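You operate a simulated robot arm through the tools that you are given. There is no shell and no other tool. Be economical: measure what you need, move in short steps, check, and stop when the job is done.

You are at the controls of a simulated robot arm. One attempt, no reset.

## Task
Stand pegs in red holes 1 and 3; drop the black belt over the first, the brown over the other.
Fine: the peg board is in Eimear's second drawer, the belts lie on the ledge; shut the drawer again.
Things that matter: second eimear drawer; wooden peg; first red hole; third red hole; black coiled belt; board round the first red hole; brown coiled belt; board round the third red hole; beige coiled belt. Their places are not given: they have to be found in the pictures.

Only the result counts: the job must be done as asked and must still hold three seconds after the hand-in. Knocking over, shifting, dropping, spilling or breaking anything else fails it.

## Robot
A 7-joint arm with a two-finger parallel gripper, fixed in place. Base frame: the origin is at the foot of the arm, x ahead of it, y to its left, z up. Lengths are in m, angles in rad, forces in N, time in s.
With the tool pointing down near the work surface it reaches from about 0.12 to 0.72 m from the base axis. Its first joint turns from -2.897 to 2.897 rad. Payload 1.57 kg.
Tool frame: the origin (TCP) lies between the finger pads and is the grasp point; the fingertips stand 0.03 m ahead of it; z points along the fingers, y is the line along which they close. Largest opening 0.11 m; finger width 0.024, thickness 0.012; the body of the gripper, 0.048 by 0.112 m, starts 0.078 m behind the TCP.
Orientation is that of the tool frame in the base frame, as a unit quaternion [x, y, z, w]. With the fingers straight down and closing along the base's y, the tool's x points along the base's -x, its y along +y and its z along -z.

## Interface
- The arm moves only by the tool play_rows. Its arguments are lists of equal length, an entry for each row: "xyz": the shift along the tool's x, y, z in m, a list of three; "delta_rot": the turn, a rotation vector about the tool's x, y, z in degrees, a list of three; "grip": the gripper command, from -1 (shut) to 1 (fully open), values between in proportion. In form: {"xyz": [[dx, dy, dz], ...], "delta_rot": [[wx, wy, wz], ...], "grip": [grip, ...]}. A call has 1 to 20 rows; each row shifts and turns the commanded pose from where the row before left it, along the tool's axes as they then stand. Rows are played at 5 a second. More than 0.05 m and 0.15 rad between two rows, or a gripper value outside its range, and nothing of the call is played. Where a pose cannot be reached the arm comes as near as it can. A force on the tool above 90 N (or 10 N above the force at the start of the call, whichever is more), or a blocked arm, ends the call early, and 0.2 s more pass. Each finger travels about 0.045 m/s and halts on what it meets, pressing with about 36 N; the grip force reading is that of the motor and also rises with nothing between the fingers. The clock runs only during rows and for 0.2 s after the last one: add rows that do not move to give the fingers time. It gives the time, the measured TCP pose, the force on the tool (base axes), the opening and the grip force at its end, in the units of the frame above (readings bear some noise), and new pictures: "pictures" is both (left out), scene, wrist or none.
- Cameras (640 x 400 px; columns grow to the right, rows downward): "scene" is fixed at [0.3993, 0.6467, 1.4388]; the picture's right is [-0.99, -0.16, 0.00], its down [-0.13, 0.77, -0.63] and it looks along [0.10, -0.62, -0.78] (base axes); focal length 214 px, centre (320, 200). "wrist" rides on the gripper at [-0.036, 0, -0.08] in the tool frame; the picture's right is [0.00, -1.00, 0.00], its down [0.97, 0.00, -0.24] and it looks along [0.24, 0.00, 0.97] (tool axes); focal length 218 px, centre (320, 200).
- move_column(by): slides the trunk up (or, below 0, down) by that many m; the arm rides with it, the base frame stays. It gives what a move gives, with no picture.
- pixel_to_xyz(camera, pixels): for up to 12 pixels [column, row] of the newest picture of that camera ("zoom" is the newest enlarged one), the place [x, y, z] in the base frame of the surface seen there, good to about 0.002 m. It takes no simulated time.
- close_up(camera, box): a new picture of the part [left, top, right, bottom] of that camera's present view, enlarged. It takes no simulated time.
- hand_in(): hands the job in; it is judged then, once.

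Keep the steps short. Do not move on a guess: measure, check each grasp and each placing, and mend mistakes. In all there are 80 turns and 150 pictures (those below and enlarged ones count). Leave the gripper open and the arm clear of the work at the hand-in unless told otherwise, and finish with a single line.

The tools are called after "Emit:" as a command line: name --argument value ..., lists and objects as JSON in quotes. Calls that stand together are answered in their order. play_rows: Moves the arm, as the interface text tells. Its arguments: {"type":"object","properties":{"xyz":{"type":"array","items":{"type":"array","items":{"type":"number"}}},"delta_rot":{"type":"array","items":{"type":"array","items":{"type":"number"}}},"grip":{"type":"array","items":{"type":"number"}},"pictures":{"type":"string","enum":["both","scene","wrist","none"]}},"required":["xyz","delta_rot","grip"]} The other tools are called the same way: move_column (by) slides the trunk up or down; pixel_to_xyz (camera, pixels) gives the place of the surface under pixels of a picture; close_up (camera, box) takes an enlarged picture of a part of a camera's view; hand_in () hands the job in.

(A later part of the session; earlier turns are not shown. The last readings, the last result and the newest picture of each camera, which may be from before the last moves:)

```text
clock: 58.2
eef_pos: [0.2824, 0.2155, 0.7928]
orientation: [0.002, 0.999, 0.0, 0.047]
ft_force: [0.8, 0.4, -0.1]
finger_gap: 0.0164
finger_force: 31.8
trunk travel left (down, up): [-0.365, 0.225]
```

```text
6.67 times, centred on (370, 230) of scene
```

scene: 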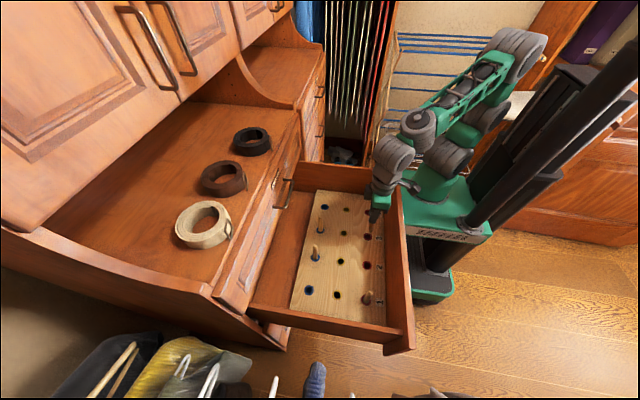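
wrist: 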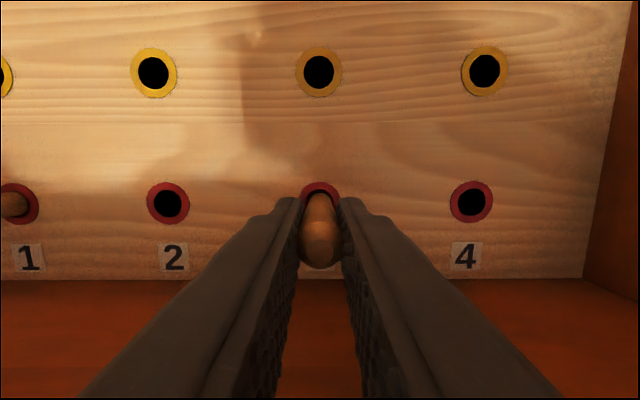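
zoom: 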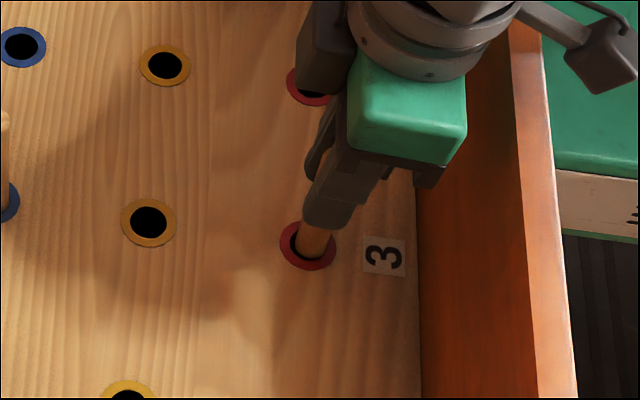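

The peg is in the hole without load. Lower 5 mm, release, rise straight; then examine the belts.

Emit:
play_rows --xyz '[[0.0005, 0, 0.005], [0, 0, 0], [0, 0, 0], [0, 0, 0], [-0.003, 0, -0.0319], [-0.004, 0, -0.0425], [-0.004, 0, -0.0425], [0, 0, -0.03]]' --delta_rot '[[0, 0, 0], [0, 0, 0], [0, 0, 0], [0, 0, 0], [0, 0, 0], [0, 0, 0], [0, 0, 0], [0, 5.4, 0]]' --grip '[-1, -1, -0.3, -0.2, -0.2, -0.2, -0.2, -0.2]'

Emit:
close_up --camera "scene" --box '[260, 170, 420, 330]'

Emit:
close_up --camera "scene" --box '[160, 115, 290, 255]'

```text
clock: 60.0
eef_pos: [0.2773, 0.2125, 0.9386]
orientation: [0.002, 1.0, 0.0, 0.0]
ft_force: [-0.8, -0.6, -0.3]
finger_gap: 0.0441
finger_force: 0.1
trunk travel left (down, up): [-0.365, 0.225]
```

scene: 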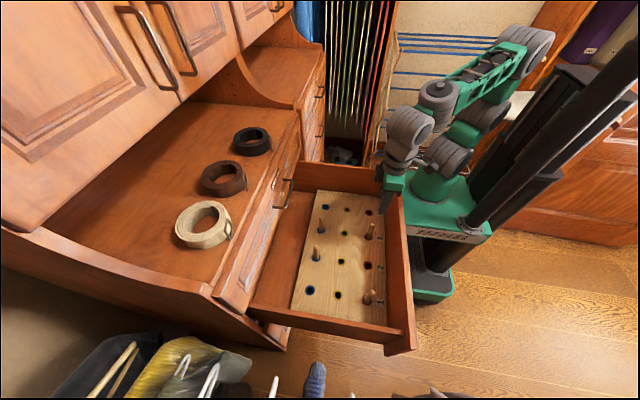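
wrist: 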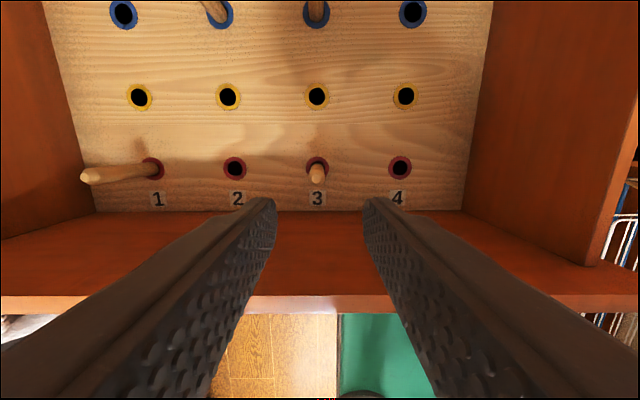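

```text
2.50 times, centred on (340, 250) of scene
```

zoom: 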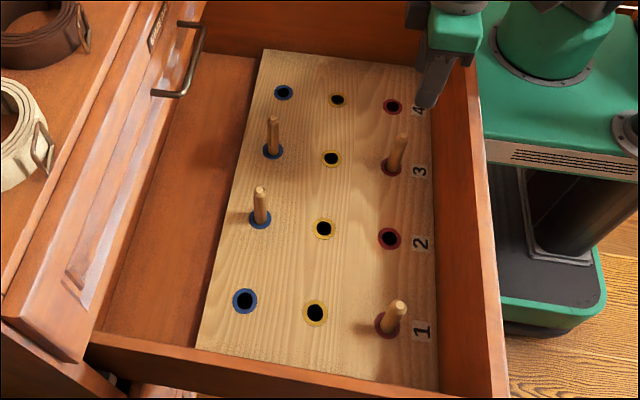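

```text
2.86 times, centred on (225, 185) of scene
```

zoom: 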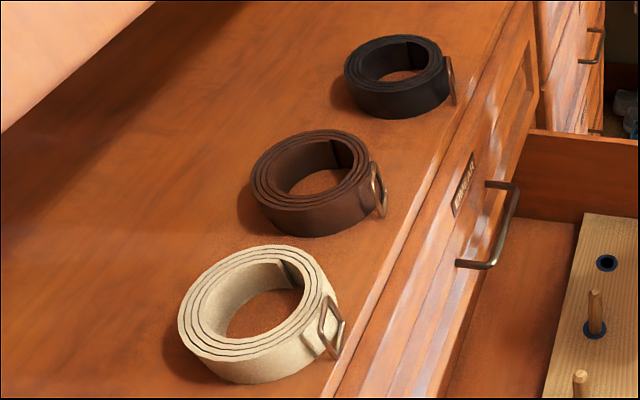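

Measuring belts' rims (black and brown).

Emit:
pixel_to_xyz --camera "zoom" --pixels '[[350, 72], [440, 60], [395, 39], [393, 85], [365, 68], [425, 58], [403, 75], [451, 80], [454, 100], [395, 112], [355, 95], [405, 45]]'

Emit:
pixel_to_xyz --camera "zoom" --pixels '[[258, 178], [362, 160], [310, 135], [310, 202], [275, 178], [345, 160], [315, 182], [378, 170], [382, 205], [315, 228], [265, 205], [360, 175]]'

Emit:
close_up --camera "scene" --box '[195, 120, 285, 200]'

```text
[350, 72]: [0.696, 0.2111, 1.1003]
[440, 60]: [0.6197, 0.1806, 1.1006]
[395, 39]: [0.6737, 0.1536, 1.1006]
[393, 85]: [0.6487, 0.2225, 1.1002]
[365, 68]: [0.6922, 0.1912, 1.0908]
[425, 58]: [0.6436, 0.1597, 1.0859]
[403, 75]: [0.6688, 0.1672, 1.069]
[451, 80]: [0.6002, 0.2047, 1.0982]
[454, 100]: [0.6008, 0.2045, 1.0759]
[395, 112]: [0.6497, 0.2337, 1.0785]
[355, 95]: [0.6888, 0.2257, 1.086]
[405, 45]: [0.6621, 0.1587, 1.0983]
```

```text
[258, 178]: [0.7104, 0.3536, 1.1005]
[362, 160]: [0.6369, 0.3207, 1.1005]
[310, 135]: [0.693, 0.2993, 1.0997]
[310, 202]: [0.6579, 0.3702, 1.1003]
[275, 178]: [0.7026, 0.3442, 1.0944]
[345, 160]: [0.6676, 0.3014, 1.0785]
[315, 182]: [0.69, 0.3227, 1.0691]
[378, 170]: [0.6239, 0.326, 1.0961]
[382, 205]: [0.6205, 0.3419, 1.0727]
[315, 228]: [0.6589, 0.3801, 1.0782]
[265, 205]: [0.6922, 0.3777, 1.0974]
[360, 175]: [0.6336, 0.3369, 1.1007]
```

```text
5.00 times, centred on (240, 160) of scene
```

zoom: 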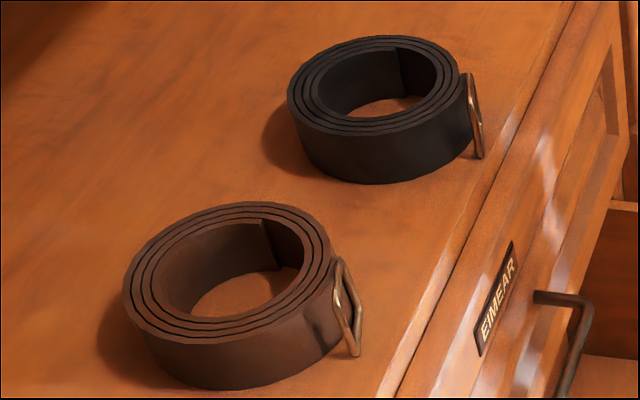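

Belts: ledge z 1.069, belt tops 1.101. Black centre ≈ (0.659, 0.189), brown ≈ (0.675, 0.336), buckles toward −x. Raise the trunk and go look from above with the wrist camera.

Emit:
move_column --by 0.2

Emit:
play_rows --xyz '[[-0.03, 0, -0.03], [-0.04, 0, -0.02], [-0.04, 0, -0.01], [-0.04, 0, 0], [-0.04, 0, 0], [-0.04, 0, 0], [-0.04, 0, 0], [-0.03, 0, 0], [0, 0, 0]]' --delta_rot '[[0, 0, 0], [0, 0, 0], [0, 0, 0], [0, 0, 0], [0, 0, 0], [0, 0, 0], [0, 0, 0], [0, 0, 0], [0, 0, 0]]' --grip '[-0.2, -0.2, -0.2, -0.2, -0.2, -0.2, -0.2, -0.2, -0.2]'

```text
clock: 62.1
eef_pos: [0.2777, 0.2118, 1.1388]
orientation: [0.003, 1.0, 0.001, 0.0]
ft_force: [0.1, -0.2, 0.6]
finger_gap: 0.0441
finger_force: 0.1
trunk travel left (down, up): [-0.565, 0.025]
```

```text
clock: 64.1
eef_pos: [0.58, 0.212, 1.1964]
orientation: [0.002, 1.0, 0.001, 0.002]
ft_force: [0.2, 0.1, -0.2]
finger_gap: 0.044
finger_force: 0.2
trunk travel left (down, up): [-0.565, 0.025]
```

scene: 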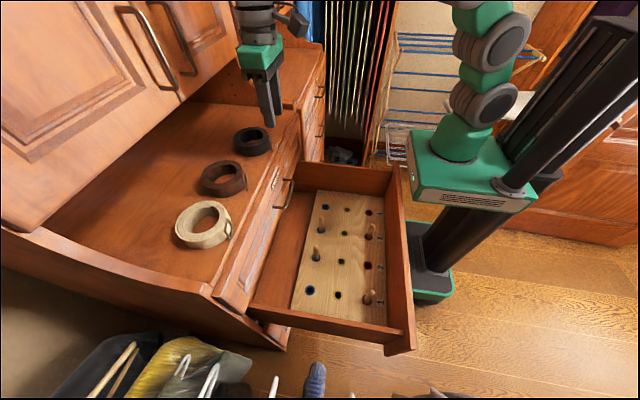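
wrist: 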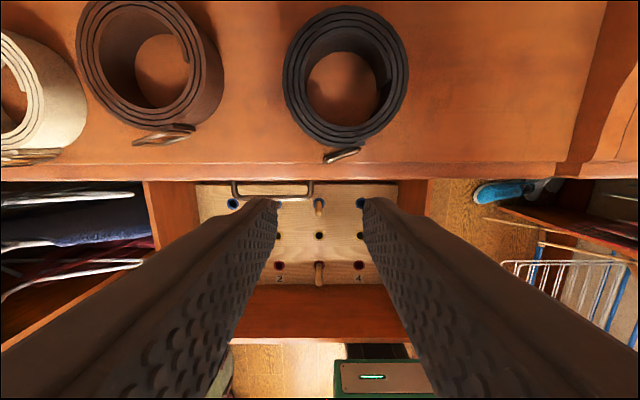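

Good view from above. Measuring both belts' rims and inner holes.

Emit:
close_up --camera "wrist" --box '[260, 0, 440, 170]'

Emit:
pixel_to_xyz --camera "zoom" --pixels '[[160, 165], [472, 165], [310, 20], [310, 300], [215, 160], [420, 160], [320, 60], [320, 235], [360, 345], [310, 200], [180, 165], [450, 165]]'

Emit:
pixel_to_xyz --camera "wrist" --pixels '[[287, 75], [404, 75], [345, 11], [345, 120], [345, 140], [80, 50], [218, 80], [145, 6], [160, 115], [195, 60], [100, 50], [165, 135]]'

```text
2.35 times, centred on (350, 85) of wrist
```

zoom: 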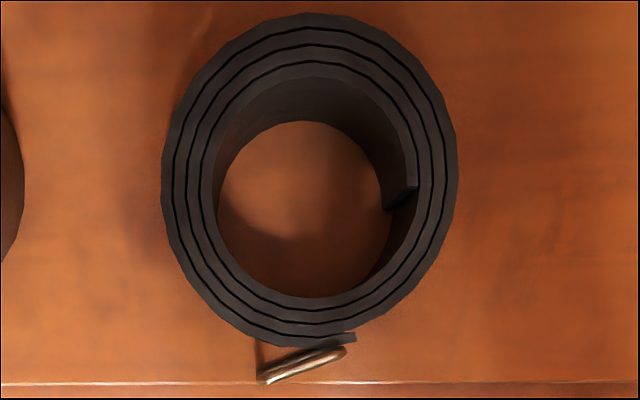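

```text
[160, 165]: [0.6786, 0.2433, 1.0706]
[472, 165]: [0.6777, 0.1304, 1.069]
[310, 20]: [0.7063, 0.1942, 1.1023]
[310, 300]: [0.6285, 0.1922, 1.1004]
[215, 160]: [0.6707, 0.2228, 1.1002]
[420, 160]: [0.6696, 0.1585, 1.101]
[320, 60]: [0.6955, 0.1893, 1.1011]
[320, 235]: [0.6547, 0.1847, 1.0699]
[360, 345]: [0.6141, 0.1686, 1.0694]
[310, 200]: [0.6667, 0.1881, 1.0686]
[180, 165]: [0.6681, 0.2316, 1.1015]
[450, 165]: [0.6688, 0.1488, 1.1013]
```

```text
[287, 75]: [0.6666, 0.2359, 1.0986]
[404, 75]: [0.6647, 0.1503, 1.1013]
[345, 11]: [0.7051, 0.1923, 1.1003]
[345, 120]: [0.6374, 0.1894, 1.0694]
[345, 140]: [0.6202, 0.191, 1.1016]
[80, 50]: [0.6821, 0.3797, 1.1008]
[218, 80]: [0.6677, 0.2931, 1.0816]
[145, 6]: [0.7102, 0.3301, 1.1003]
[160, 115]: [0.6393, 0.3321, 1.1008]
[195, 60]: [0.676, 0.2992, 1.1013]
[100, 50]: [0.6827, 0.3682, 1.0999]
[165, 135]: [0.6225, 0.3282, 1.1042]
```

Black belt: centre (0.662, 0.1915), outer radius 0.044, inner 0.031. I'll grip its +y wall at (0.662, 0.229). Checking the upper cabinet clearance first.

Emit:
pixel_to_xyz --camera "scene" --pixels '[[180, 102], [186, 72], [100, 160], [30, 228], [215, 80], [150, 60], [250, 20]]'

Emit:
play_rows --xyz '[[-0.03, 0.006, 0], [-0.03, 0.006, 0], [-0.022, 0.005, 0], [0, 0, 0]]' --delta_rot '[[0, 0, 0], [0, 0, 0], [0, 0, 0], [0, 0, 0]]' --grip '[-0.2, -0.2, -0.2, -0.2]'

```text
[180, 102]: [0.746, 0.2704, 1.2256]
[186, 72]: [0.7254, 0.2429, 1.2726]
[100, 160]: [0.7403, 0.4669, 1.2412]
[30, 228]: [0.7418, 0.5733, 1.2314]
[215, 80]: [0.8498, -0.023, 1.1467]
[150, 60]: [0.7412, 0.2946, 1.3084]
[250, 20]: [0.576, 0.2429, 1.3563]
```

```text
clock: 65.1
eef_pos: [0.6482, 0.2252, 1.1946]
orientation: [0.003, 1.0, 0.0, -0.001]
ft_force: [0.4, -0.3, -0.2]
finger_gap: 0.0441
finger_force: 0.1
out of reach, approached as far as the arm can: row 3
trunk travel left (down, up): [-0.565, 0.025]
```

scene: 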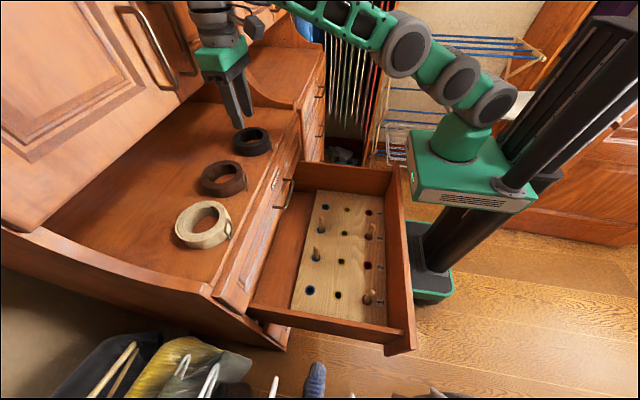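
wrist: 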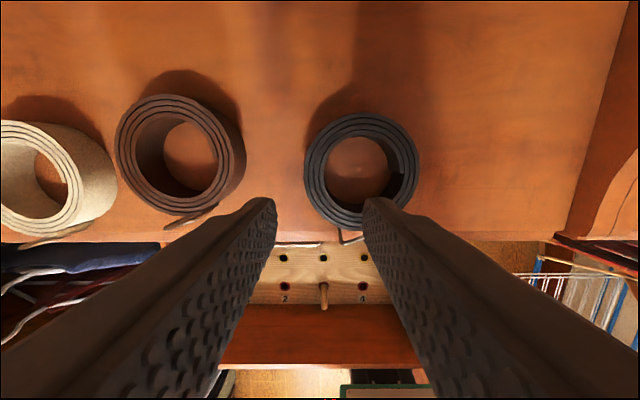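

Cabinet handles hang at x≈0.725 above; the vertical hand would be close and reach is limited. I'll tilt the tool 20° (hand leaning back) and approach the +y wall that way.

Emit:
play_rows --xyz '[[0, 0, 0], [0, 0, 0], [0, 0, 0], [0.0244, 0.004, 0.0173], [0, 0, 0]]' --delta_rot '[[0, -7, 0], [0, -7, 0], [0, -6, 0], [0, 0, 0], [0, 0, 0]]' --grip '[-0.2, -0.2, -0.2, -0.2, -0.2]'

```text
clock: 66.3
eef_pos: [0.6314, 0.2302, 1.1768]
orientation: [0.003, 0.99, -0.003, 0.144]
ft_force: [-0.5, -0.8, 0.2]
finger_gap: 0.0439
finger_force: 0.0
out of reach, approached as far as the arm can: row 2
trunk travel left (down, up): [-0.565, 0.025]
```

scene: 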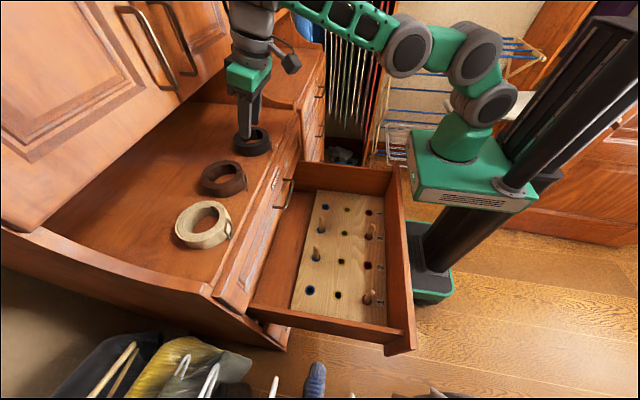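
wrist: 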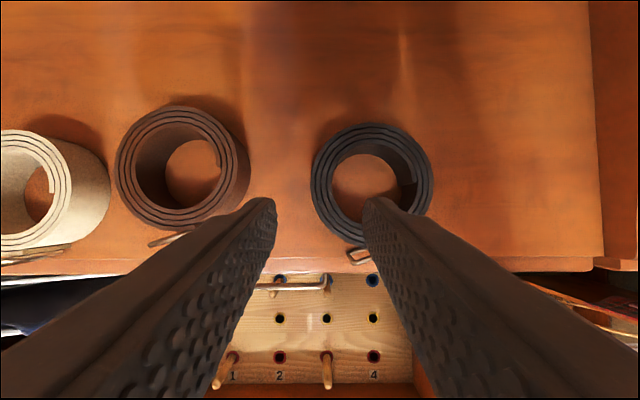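

Tilt is 16.6°. Re-measuring the left (+y) wall of the black belt.

Emit:
pixel_to_xyz --camera "wrist" --pixels '[[314, 180], [318, 180], [322, 180], [326, 180], [330, 180], [334, 180], [415, 180], [432, 180], [372, 126], [372, 238], [360, 258], [350, 252]]'

```text
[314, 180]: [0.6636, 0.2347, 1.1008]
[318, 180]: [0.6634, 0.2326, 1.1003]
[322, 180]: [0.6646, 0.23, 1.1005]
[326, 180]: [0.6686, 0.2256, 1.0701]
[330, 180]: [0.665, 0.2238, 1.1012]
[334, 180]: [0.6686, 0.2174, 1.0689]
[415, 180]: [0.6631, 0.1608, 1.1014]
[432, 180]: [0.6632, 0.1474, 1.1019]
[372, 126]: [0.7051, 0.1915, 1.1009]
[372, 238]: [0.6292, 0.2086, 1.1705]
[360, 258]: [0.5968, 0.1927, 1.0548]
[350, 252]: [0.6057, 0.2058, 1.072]
```

Wall spans y 0.2235–0.2365; TCP y 0.230 is centred. Advance 76 mm.

Emit:
play_rows --xyz '[[-0.0015, 0, 0.038], [-0.0015, 0, 0.0375], [0, 0, 0]]' --delta_rot '[[0, 0, 0], [0, 0, 0], [0, 0, 0]]' --grip '[-0.2, -0.2, -0.2]'

Emit:
close_up --camera "scene" --box '[210, 60, 310, 170]'

```text
clock: 67.1
eef_pos: [0.6699, 0.2358, 1.1095]
orientation: [0.003, 0.99, -0.003, 0.14]
ft_force: [0.0, 0.3, 0.3]
finger_gap: 0.0441
finger_force: 0.0
out of reach, approached as far as the arm can: row 1, 2
trunk travel left (down, up): [-0.565, 0.025]
```

scene: 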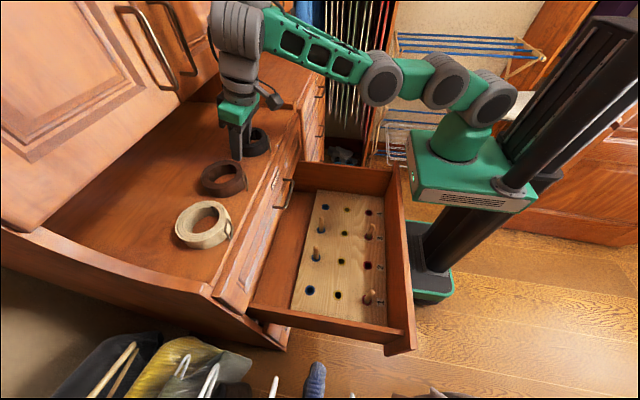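
wrist: 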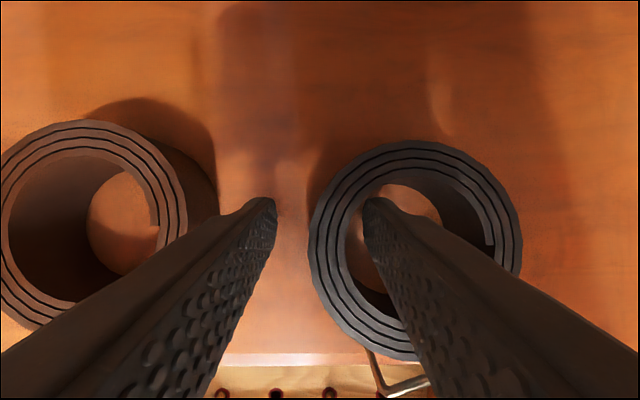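

```text
3.64 times, centred on (260, 115) of scene
```

zoom: 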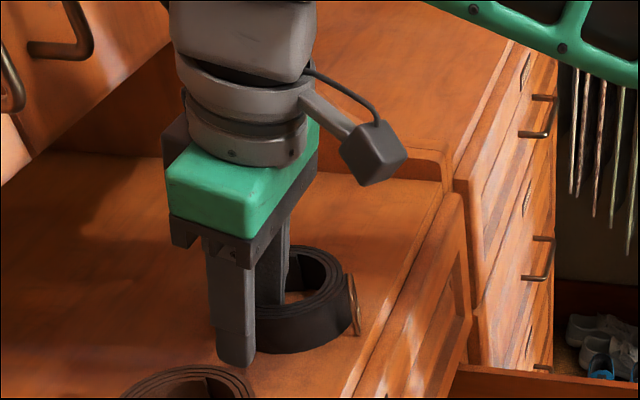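

Inner finger is in the hole, outer outside; TCP drifted +14 mm x, +5.5 mm y. Correct, then look at force.

Emit:
play_rows --xyz '[[0.0147, -0.0055, 0], [0, 0, 0]]' --delta_rot '[[0, 0, 0], [0, 0, 0]]' --grip '[-0.2, -0.2]' --pictures "wrist"

```text
clock: 67.7
eef_pos: [0.6702, 0.2359, 1.1088]
orientation: [0.003, 0.99, -0.002, 0.139]
ft_force: [0.4, -0.4, 0.4]
finger_gap: 0.0437
finger_force: 0.0
out of reach, approached as far as the arm can: row 1
trunk travel left (down, up): [-0.565, 0.025]
```

wrist: 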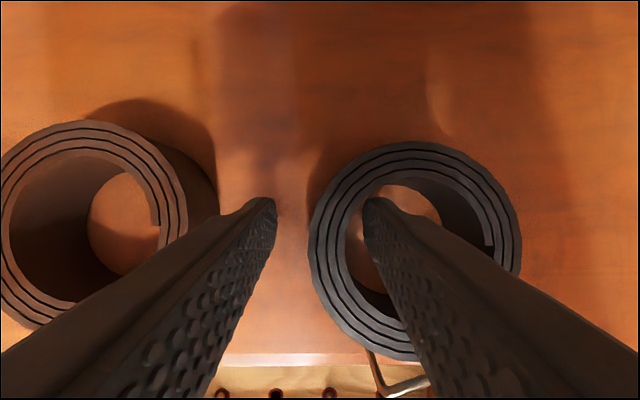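

The arm is against a joint limit at this tilt. Ease the tilt by 7° and shift.

Emit:
play_rows --xyz '[[0, 0, 0], [0.0116, -0.006, 0.001], [0, 0, 0]]' --delta_rot '[[0, 7, 0], [0, 0, 0], [0, 0, 0]]' --grip '[-0.2, -0.2, -0.2]' --pictures "wrist"

```text
clock: 68.5
eef_pos: [0.66, 0.2309, 1.1074]
orientation: [0.003, 0.997, -0.002, 0.082]
ft_force: [0.0, 0.0, -0.7]
finger_gap: 0.0441
finger_force: 0.0
trunk travel left (down, up): [-0.565, 0.025]
```

wrist: 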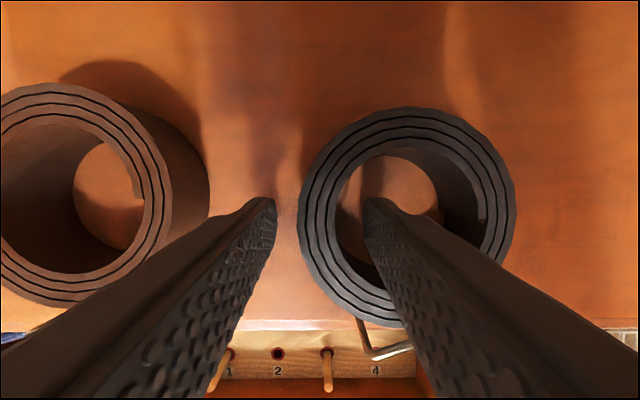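

At (0.660, 0.231, 1.107), tilt 9°. Lower 4 mm and close on the wall.

Emit:
play_rows --xyz '[[0.0006, 0, 0.004], [0, 0, 0], [0, 0, 0], [0, 0, 0]]' --delta_rot '[[0, 0, 0], [0, 0, 0], [0, 0, 0], [0, 0, 0]]' --grip '[-0.3, -1, -1, -1]' --pictures "wrist"

```text
clock: 69.5
eef_pos: [0.6588, 0.2311, 1.1033]
orientation: [0.004, 0.997, -0.002, 0.081]
ft_force: [-0.8, 0.6, -0.3]
finger_gap: 0.0247
finger_force: 32.8
trunk travel left (down, up): [-0.565, 0.025]
```

wrist: 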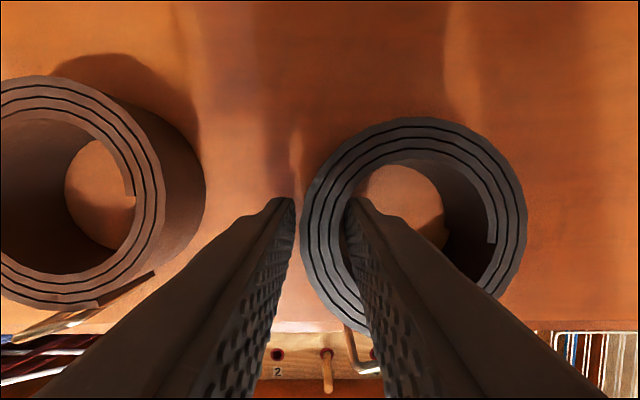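

Stopped at 24.7 mm with firm force. Lift 5 cm and check.

Emit:
play_rows --xyz '[[-0.004, 0, -0.0247], [-0.004, 0, -0.0247], [0, 0, 0]]' --delta_rot '[[0, 0, 0], [0, 0, 0], [0, 0, 0]]' --grip '[-1, -1, -1]'

Emit:
close_up --camera "scene" --box '[210, 40, 310, 170]'

```text
clock: 70.3
eef_pos: [0.6579, 0.2326, 1.1526]
orientation: [0.003, 0.997, -0.001, 0.08]
ft_force: [0.0, 0.5, -1.2]
finger_gap: 0.0249
finger_force: 36.5
trunk travel left (down, up): [-0.565, 0.025]
```

scene: 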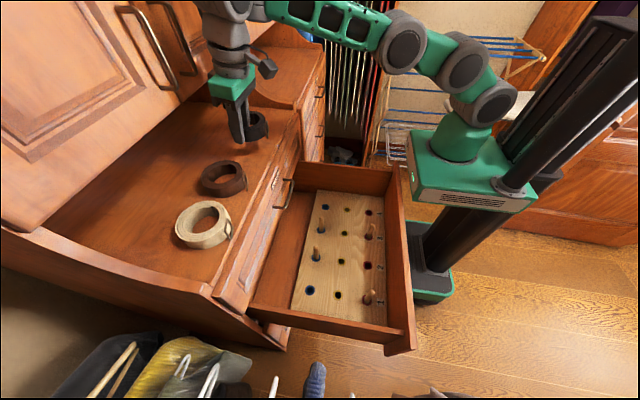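
wrist: 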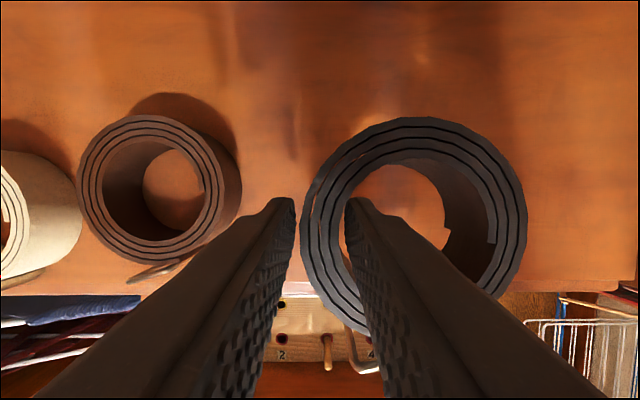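

```text
3.08 times, centred on (260, 105) of scene
```

zoom: 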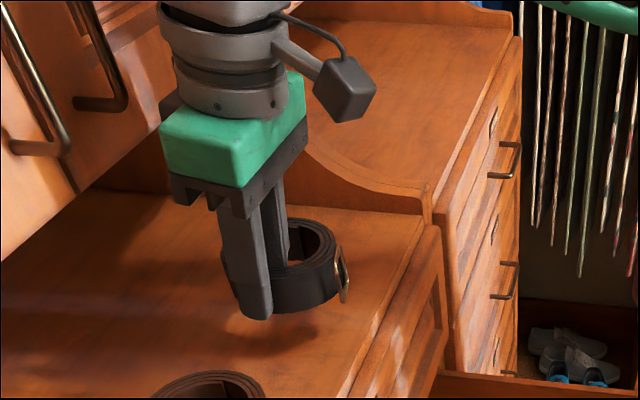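

Black belt is held. Retreat over the drawer, level the tool, and yaw +90° so the gripped side will be at +x and the buckle at +y.

Emit:
play_rows --xyz '[[0.0395, 0, -0.0064], [0.0395, 0, -0.0064], [0.0395, 0, -0.0064], [0.0395, 0, -0.0064], [0.0395, 0, -0.0064], [0.0395, 0, -0.0064], [0, 0, 0], [0, 0, 0], [0, 0, 0], [0, 0, 0], [0, 0, 0], [0, 0, 0], [0, 0, 0], [0, 0, 0], [0, 0, 0], [0, 0, 0], [0, 0, 0], [0, 0, 0], [0, 0, 0], [0, 0, 0]]' --delta_rot '[[0, 0, 0], [0, 0, 0], [0, 0, 0], [0, 0, 0], [0, 0, 0], [0, 0, 0], [0, 4.6, 0], [0, 4.6, 0], [0, 0, 7.5], [0, 0, 7.5], [0, 0, 7.5], [0, 0, 7.5], [0, 0, 7.5], [0, 0, 7.5], [0, 0, 7.5], [0, 0, 7.5], [0, 0, 7.5], [0, 0, 7.5], [0, 0, 7.5], [0, 0, 7.5]]' --grip '[-1, -1, -1, -1, -1, -1, -1, -1, -1, -1, -1, -1, -1, -1, -1, -1, -1, -1, -1, -1]'

```text
clock: 74.5
eef_pos: [0.42, 0.2332, 1.1564]
orientation: [0.711, 0.703, 0.0, 0.002]
ft_force: [-0.3, 0.2, -2.8]
finger_gap: 0.0249
finger_force: 36.2
out of reach, approached as far as the arm can: row 6
trunk travel left (down, up): [-0.565, 0.025]
```

scene: 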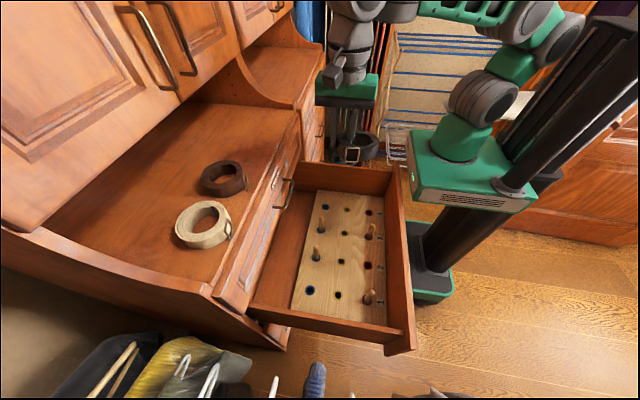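
wrist: 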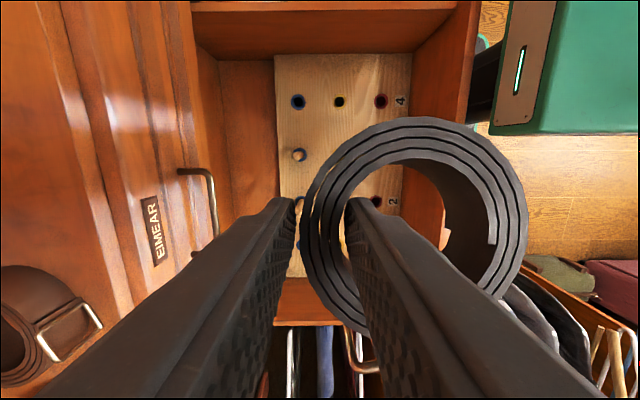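

Yawed. Now move over red hole 1 (TCP target (0.331, 0.4455)), then lower the trunk 0.2 m.

Emit:
play_rows --xyz '[[0.0424, -0.0179, 0], [0.0424, -0.0179, 0], [0.0424, -0.0179, 0], [0.0424, -0.0179, 0], [0.0424, -0.0179, 0], [0, 0, 0]]' --delta_rot '[[0, 0, 0], [0, 0, 0], [0, 0, 0], [0, 0, 0], [0, 0, 0], [0, 0, 0]]' --grip '[-1, -1, -1, -1, -1, -1]' --pictures "none"

Emit:
move_column --by -0.2

Emit:
play_rows --xyz '[[0, 0, 0]]' --delta_rot '[[0, 0, 0]]' --grip '[-1]'

Emit:
close_up --camera "scene" --box '[290, 210, 420, 340]'

```text
clock: 75.9
eef_pos: [0.3297, 0.4461, 1.1589]
orientation: [0.708, 0.706, 0.0, 0.002]
ft_force: [0.1, -0.3, -2.0]
finger_gap: 0.0247
finger_force: 36.0
trunk travel left (down, up): [-0.565, 0.025]
```

```text
clock: 78.1
eef_pos: [0.3294, 0.4455, 0.9591]
orientation: [0.708, 0.706, 0.0, 0.003]
ft_force: [-0.3, 0.2, -1.9]
finger_gap: 0.0247
finger_force: 35.6
trunk travel left (down, up): [-0.365, 0.225]
```

```text
clock: 78.5
eef_pos: [0.3288, 0.4466, 0.9586]
orientation: [0.709, 0.705, -0.001, 0.002]
ft_force: [0.5, 0.5, -2.7]
finger_gap: 0.0247
finger_force: 35.5
trunk travel left (down, up): [-0.365, 0.225]
```

scene: 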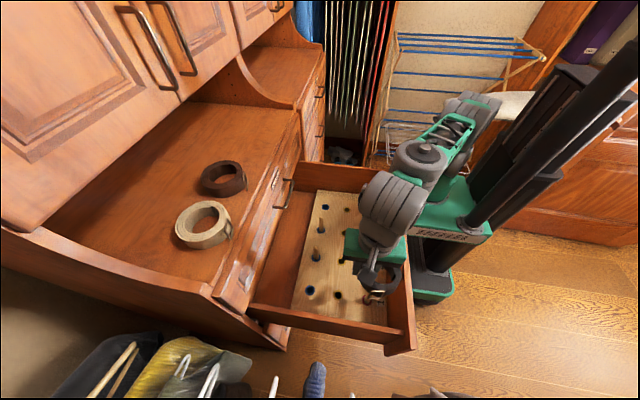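
wrist: 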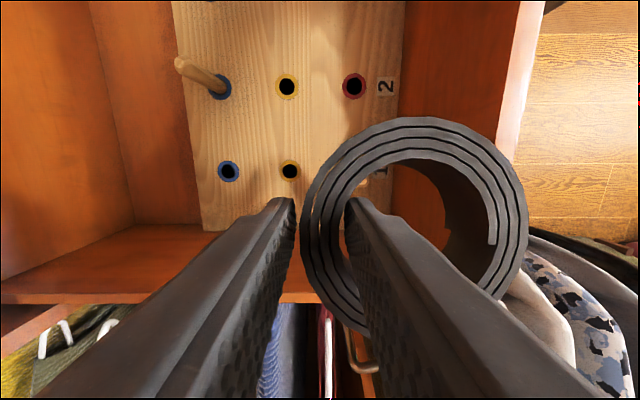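

```text
3.08 times, centred on (355, 275) of scene
```

zoom: 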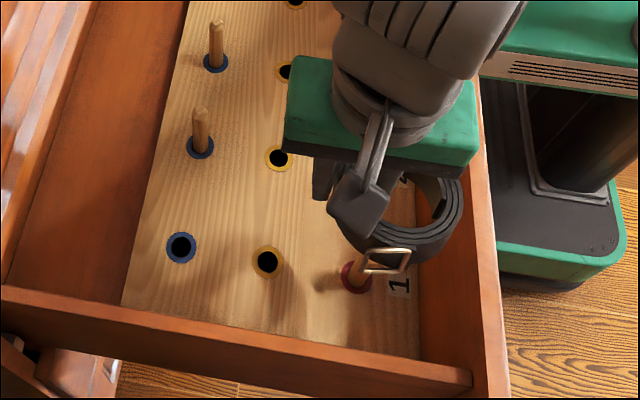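

Measuring the belt in hand and hole 1 ring.

Emit:
pixel_to_xyz --camera "wrist" --pixels '[[303, 220], [525, 220], [420, 120], [345, 180], [490, 220], [420, 162], [515, 280], [312, 170], [362, 366], [375, 178]]'

Emit:
pixel_to_xyz --camera "zoom" --pixels '[[341, 276], [357, 292], [367, 288], [425, 200], [470, 260], [485, 260], [265, 243], [265, 281]]'

```text
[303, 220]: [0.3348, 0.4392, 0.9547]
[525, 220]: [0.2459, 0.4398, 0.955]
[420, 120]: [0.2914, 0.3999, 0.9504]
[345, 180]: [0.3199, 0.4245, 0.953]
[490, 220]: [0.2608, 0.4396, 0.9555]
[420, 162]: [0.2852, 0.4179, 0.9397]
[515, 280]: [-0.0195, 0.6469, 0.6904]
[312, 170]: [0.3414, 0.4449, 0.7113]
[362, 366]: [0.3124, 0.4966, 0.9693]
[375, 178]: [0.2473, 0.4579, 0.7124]
```

```text
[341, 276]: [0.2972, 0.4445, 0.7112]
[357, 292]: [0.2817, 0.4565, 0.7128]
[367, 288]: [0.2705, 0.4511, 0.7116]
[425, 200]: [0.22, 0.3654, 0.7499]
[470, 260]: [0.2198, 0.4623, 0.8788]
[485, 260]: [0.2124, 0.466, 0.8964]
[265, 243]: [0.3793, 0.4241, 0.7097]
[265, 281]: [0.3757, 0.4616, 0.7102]
```

Belt centre (0.2905, 0.443), level; hole/peg at (0.286, 0.444): peg will pass inside with clearance. Descend 0.15 m first and check.

Emit:
play_rows --xyz '[[0, 0, 0.04], [0, 0, 0.04], [0, 0, 0.04], [0, 0, 0.03], [0, 0, 0]]' --delta_rot '[[0, 0, 0], [0, 0, 0], [0, 0, 0], [0, 0, 0], [0, 0, 0]]' --grip '[-1, -1, -1, -1, -1]'

Emit:
close_up --camera "wrist" --box '[280, 100, 540, 360]'

Emit:
close_up --camera "scene" --box '[310, 230, 420, 340]'

```text
clock: 79.7
eef_pos: [0.3291, 0.446, 0.8085]
orientation: [0.709, 0.705, 0.0, 0.002]
ft_force: [0.1, -0.3, -1.8]
finger_gap: 0.0244
finger_force: 36.8
trunk travel left (down, up): [-0.365, 0.225]
```

scene: 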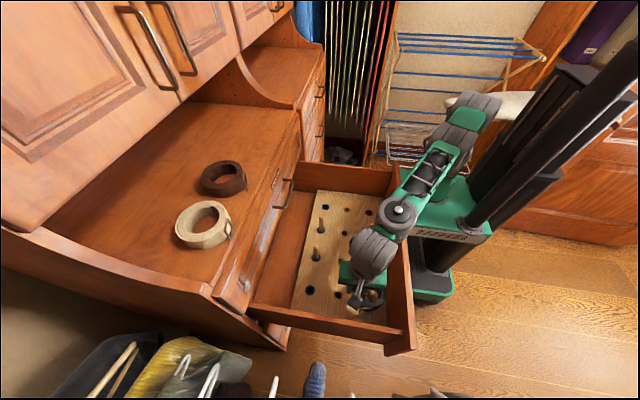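
wrist: 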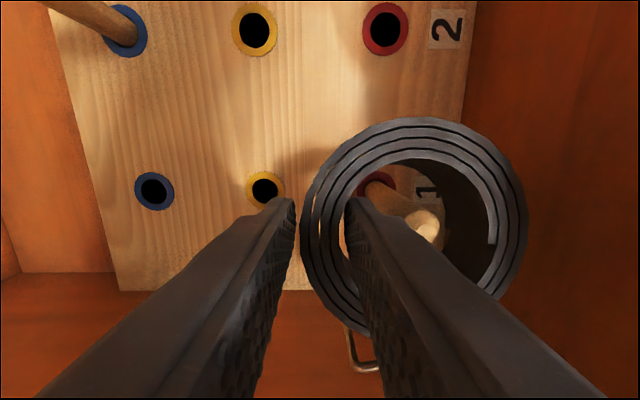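

```text
1.54 times, centred on (410, 230) of wrist
```

zoom: 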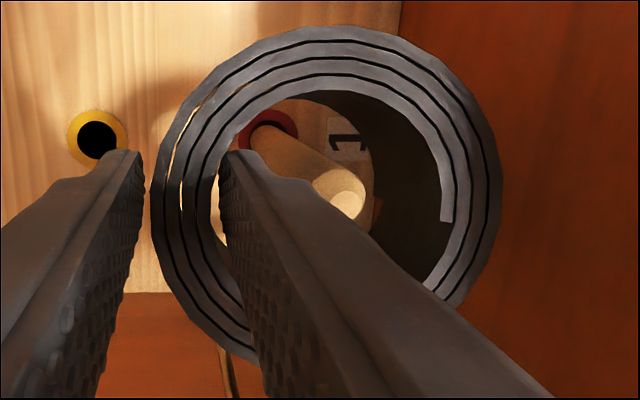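

```text
3.64 times, centred on (365, 285) of scene
```

zoom: 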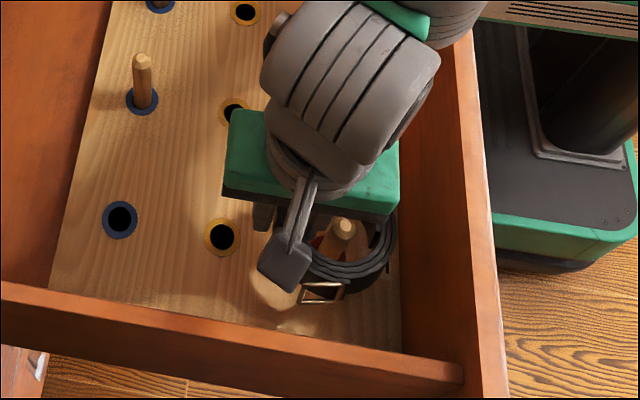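

The peg top is inside the belt. Lower the remaining ~57 mm.

Emit:
play_rows --xyz '[[0, 0, 0.02], [0, 0, 0.02], [0, 0, 0.015], [0, 0, 0]]' --delta_rot '[[0, 0, 0], [0, 0, 0], [0, 0, 0], [0, 0, 0]]' --grip '[-1, -1, -1, -1]'

Emit:
close_up --camera "scene" --box '[310, 230, 420, 340]'

```text
clock: 80.7
eef_pos: [0.3289, 0.4449, 0.7544]
orientation: [0.709, 0.705, -0.001, 0.002]
ft_force: [-0.7, -1.2, -1.5]
finger_gap: 0.0244
finger_force: 35.9
trunk travel left (down, up): [-0.365, 0.225]
```

scene: 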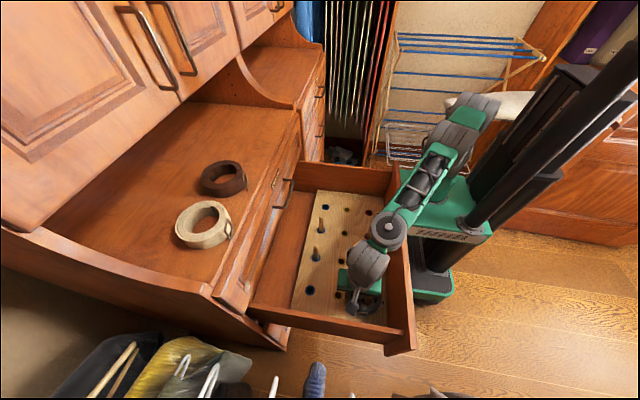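
wrist: 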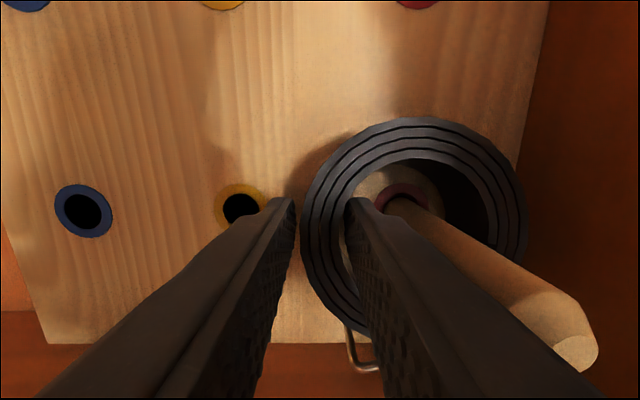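

```text
3.64 times, centred on (365, 285) of scene
```

zoom: 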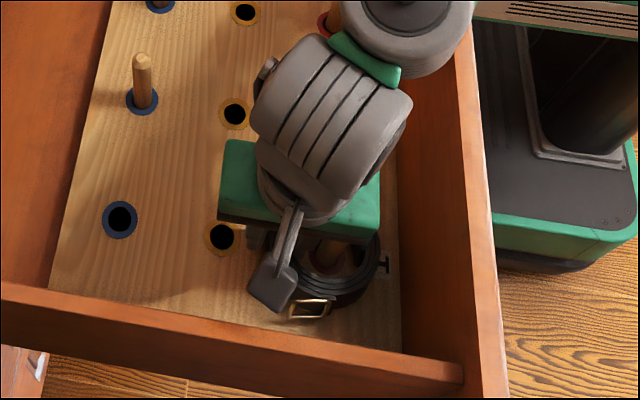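

Belt bottom ~7 mm above the board, peg through it. Lower 4 mm, open slightly (34 mm) and rise straight up.

Emit:
play_rows --xyz '[[0, 0, 0.004], [0, 0, 0], [0, 0, 0], [0, 0, 0], [0, 0, -0.02], [0, 0, -0.04], [0, 0, -0.045], [0, 0, -0.045], [0, 0, -0.045]]' --delta_rot '[[0, 0, 0], [0, 0, 0], [0, 0, 0], [0, 0, 0], [0, 0, 0], [0, 0, 0], [0, 0, 0], [0, 0, 0], [0, 0, 0]]' --grip '[-1, -0.38, -0.38, -0.38, -0.38, -0.38, -0.38, -0.38, -0.38]'

Emit:
close_up --camera "scene" --box '[290, 180, 420, 340]'

```text
clock: 82.7
eef_pos: [0.3285, 0.4473, 0.9443]
orientation: [0.709, 0.705, 0.0, 0.002]
ft_force: [0.3, 0.3, -0.4]
finger_gap: 0.034
finger_force: 0.0
trunk travel left (down, up): [-0.365, 0.225]
```

scene: 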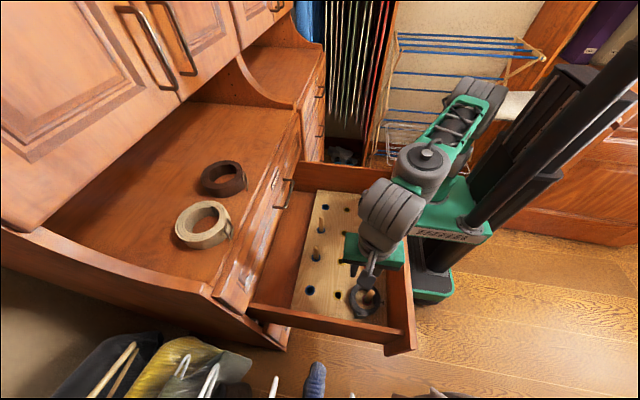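
wrist: 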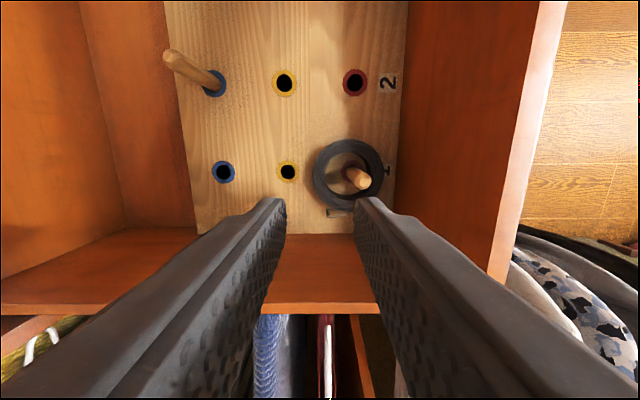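

```text
2.50 times, centred on (355, 260) of scene
```

zoom: 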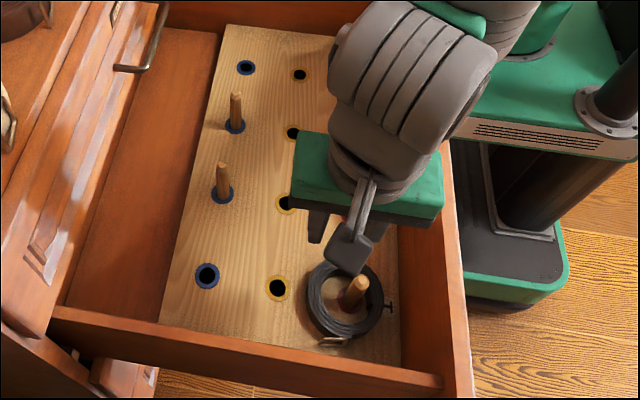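

Black belt sits round peg 1. Now the brown belt: raise trunk, yaw to +45° to grip its (−x, −y) wall, and approach for a look.

Emit:
move_column --by 0.225

Emit:
play_rows --xyz '[[0, 0, 0], [0, 0, 0], [0, 0, 0], [0, 0, 0], [0, 0, 0], [0, 0, 0], [-0.0433, 0.0116, 0], [-0.0433, 0.0116, 0], [-0.0433, 0.0116, 0], [-0.0433, 0.0116, 0], [-0.0433, 0.0116, 0], [-0.0433, 0.0116, 0], [-0.0433, 0.0116, 0], [0, 0, 0]]' --delta_rot '[[0, 0, -7.5], [0, 0, -7.5], [0, 0, -7.5], [0, 0, -7.5], [0, 0, -7.5], [0, 0, -7.5], [0, 0, 0], [0, 0, 0], [0, 0, 0], [0, 0, 0], [0, 0, 0], [0, 0, 0], [0, 0, 0], [0, 0, 0]]' --grip '[-0.1, -0.1, -0.1, -0.1, -0.1, -0.1, -0.1, -0.1, -0.1, -0.1, -0.1, -0.1, -0.1, -0.1]' --pictures "wrist"

```text
clock: 85.1
eef_pos: [0.3278, 0.4471, 1.169]
orientation: [0.709, 0.705, -0.001, 0.002]
ft_force: [0.3, 0.4, 0.0]
finger_gap: 0.0342
finger_force: 0.2
trunk travel left (down, up): [-0.59, 0.0]
```

```text
clock: 88.1
eef_pos: [0.5987, 0.2885, 1.1675]
orientation: [0.385, 0.923, -0.001, 0.002]
ft_force: [0.7, 0.4, -0.6]
finger_gap: 0.0494
finger_force: 0.1
trunk travel left (down, up): [-0.59, 0.0]
```

wrist: 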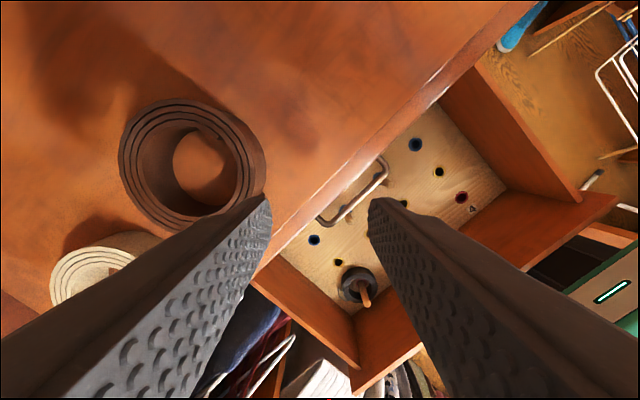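

Measuring the brown belt rim from here.

Emit:
pixel_to_xyz --camera "wrist" --pixels '[[123, 160], [138, 160], [175, 102], [180, 118], [228, 160], [244, 160], [190, 224], [190, 210], [235, 200], [225, 190], [247, 185], [250, 200]]'

Emit:
close_up --camera "wrist" --box '[100, 80, 290, 250]'

```text
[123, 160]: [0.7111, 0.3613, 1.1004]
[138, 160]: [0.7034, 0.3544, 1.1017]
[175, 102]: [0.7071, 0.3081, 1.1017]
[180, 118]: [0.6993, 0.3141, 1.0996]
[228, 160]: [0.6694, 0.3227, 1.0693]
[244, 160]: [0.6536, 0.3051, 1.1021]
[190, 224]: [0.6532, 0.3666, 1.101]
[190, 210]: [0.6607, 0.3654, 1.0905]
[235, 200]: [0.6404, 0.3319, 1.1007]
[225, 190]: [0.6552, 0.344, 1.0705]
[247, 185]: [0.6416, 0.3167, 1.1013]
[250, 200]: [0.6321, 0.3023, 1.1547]
```

```text
2.35 times, centred on (195, 165) of wrist
```

zoom: 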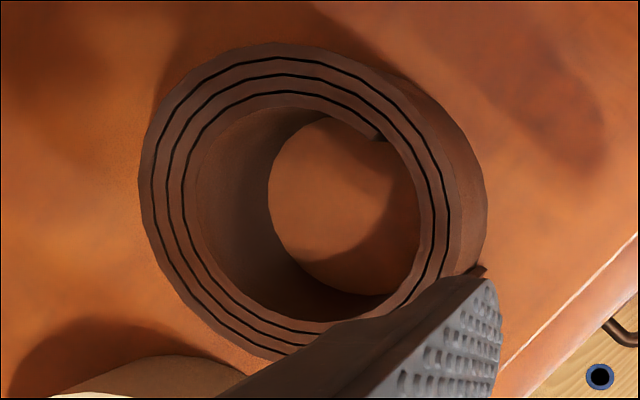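

Brown centre (0.6745, 0.3365). Move above the diagonal wall point (0.648, 0.310) at z 1.138.

Emit:
play_rows --xyz '[[-0.0099, 0.025, 0.01], [-0.0098, 0.0251, 0.02], [0, 0, 0]]' --delta_rot '[[0, 0, 0], [0, 0, 0], [0, 0, 0]]' --grip '[-0.1, -0.1, -0.1]' --pictures "wrist"

```text
clock: 88.9
eef_pos: [0.6424, 0.3079, 1.1398]
orientation: [0.385, 0.923, -0.002, 0.0]
ft_force: [0.4, 0.7, -1.1]
finger_gap: 0.0492
finger_force: 0.0
out of reach, approached as far as the arm can: row 2
trunk travel left (down, up): [-0.59, 0.0]
```

wrist: 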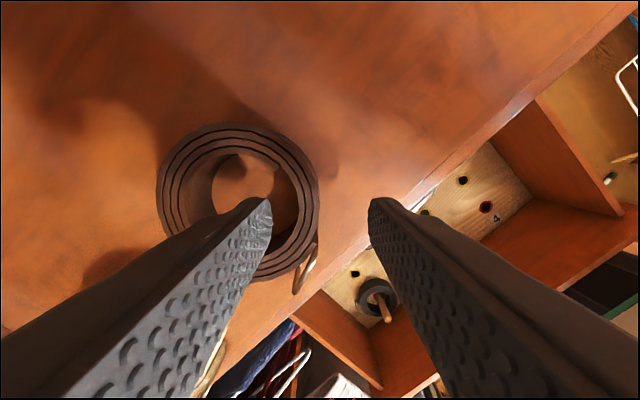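

5 mm short, but the fingers still straddle the wall (inner face 18 mm, outer 67 mm from centre). Descend to z 1.104, nudging inward.

Emit:
play_rows --xyz '[[0, 0, 0.02], [0, 0.004, 0.0155], [0, 0, 0]]' --delta_rot '[[0, 0, 0], [0, 0, 0], [0, 0, 0]]' --grip '[-0.1, -0.1, -0.1]' --pictures "wrist"

```text
clock: 89.7
eef_pos: [0.6456, 0.3089, 1.1039]
orientation: [0.385, 0.923, 0.0, 0.002]
ft_force: [-0.5, 0.0, -1.0]
finger_gap: 0.0494
finger_force: 0.1
trunk travel left (down, up): [-0.59, 0.0]
```

wrist: 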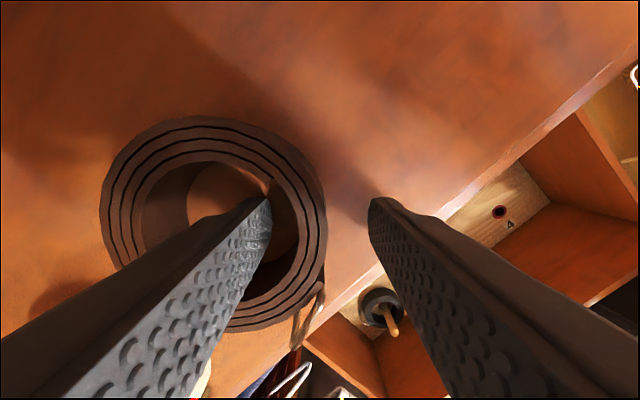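

In position, buckle outside the finger path. Close, then lift 5 cm.

Emit:
play_rows --xyz '[[0, 0, 0], [0, 0, 0], [0, 0, 0], [0, 0, 0], [0, 0, 0], [0, -0.01, -0.025], [0, -0.01, -0.025], [0, 0, 0]]' --delta_rot '[[0, 0, 0], [0, 0, 0], [0, 0, 0], [0, 0, 0], [0, 0, 0], [0, 0, 0], [0, 0, 0], [0, 0, 0]]' --grip '[-1, -1, -1, -1, -1, -1, -1, -1]'

```text
clock: 91.5
eef_pos: [0.6314, 0.2961, 1.1528]
orientation: [0.385, 0.923, -0.002, 0.001]
ft_force: [-0.1, 0.5, -1.4]
finger_gap: 0.015
finger_force: 31.1
trunk travel left (down, up): [-0.59, 0.0]
```

scene: 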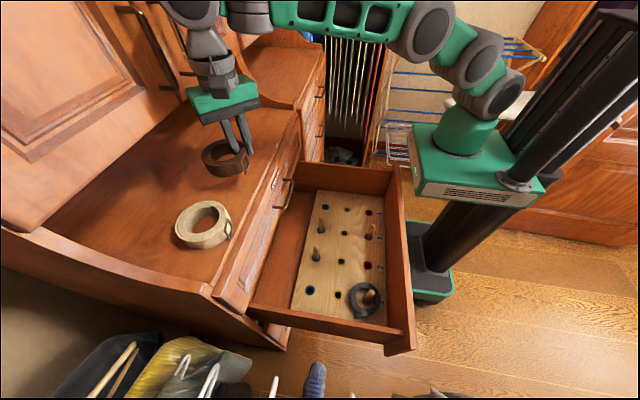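
wrist: 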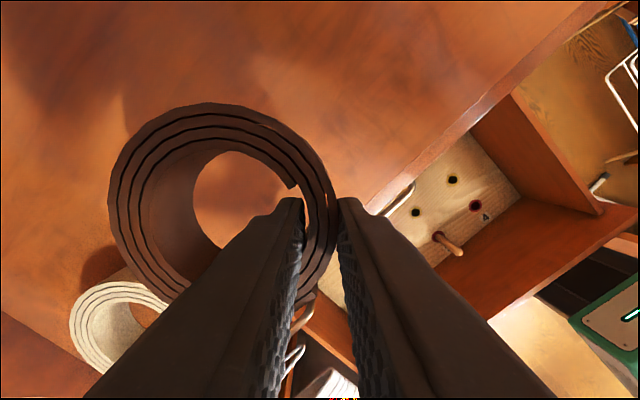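

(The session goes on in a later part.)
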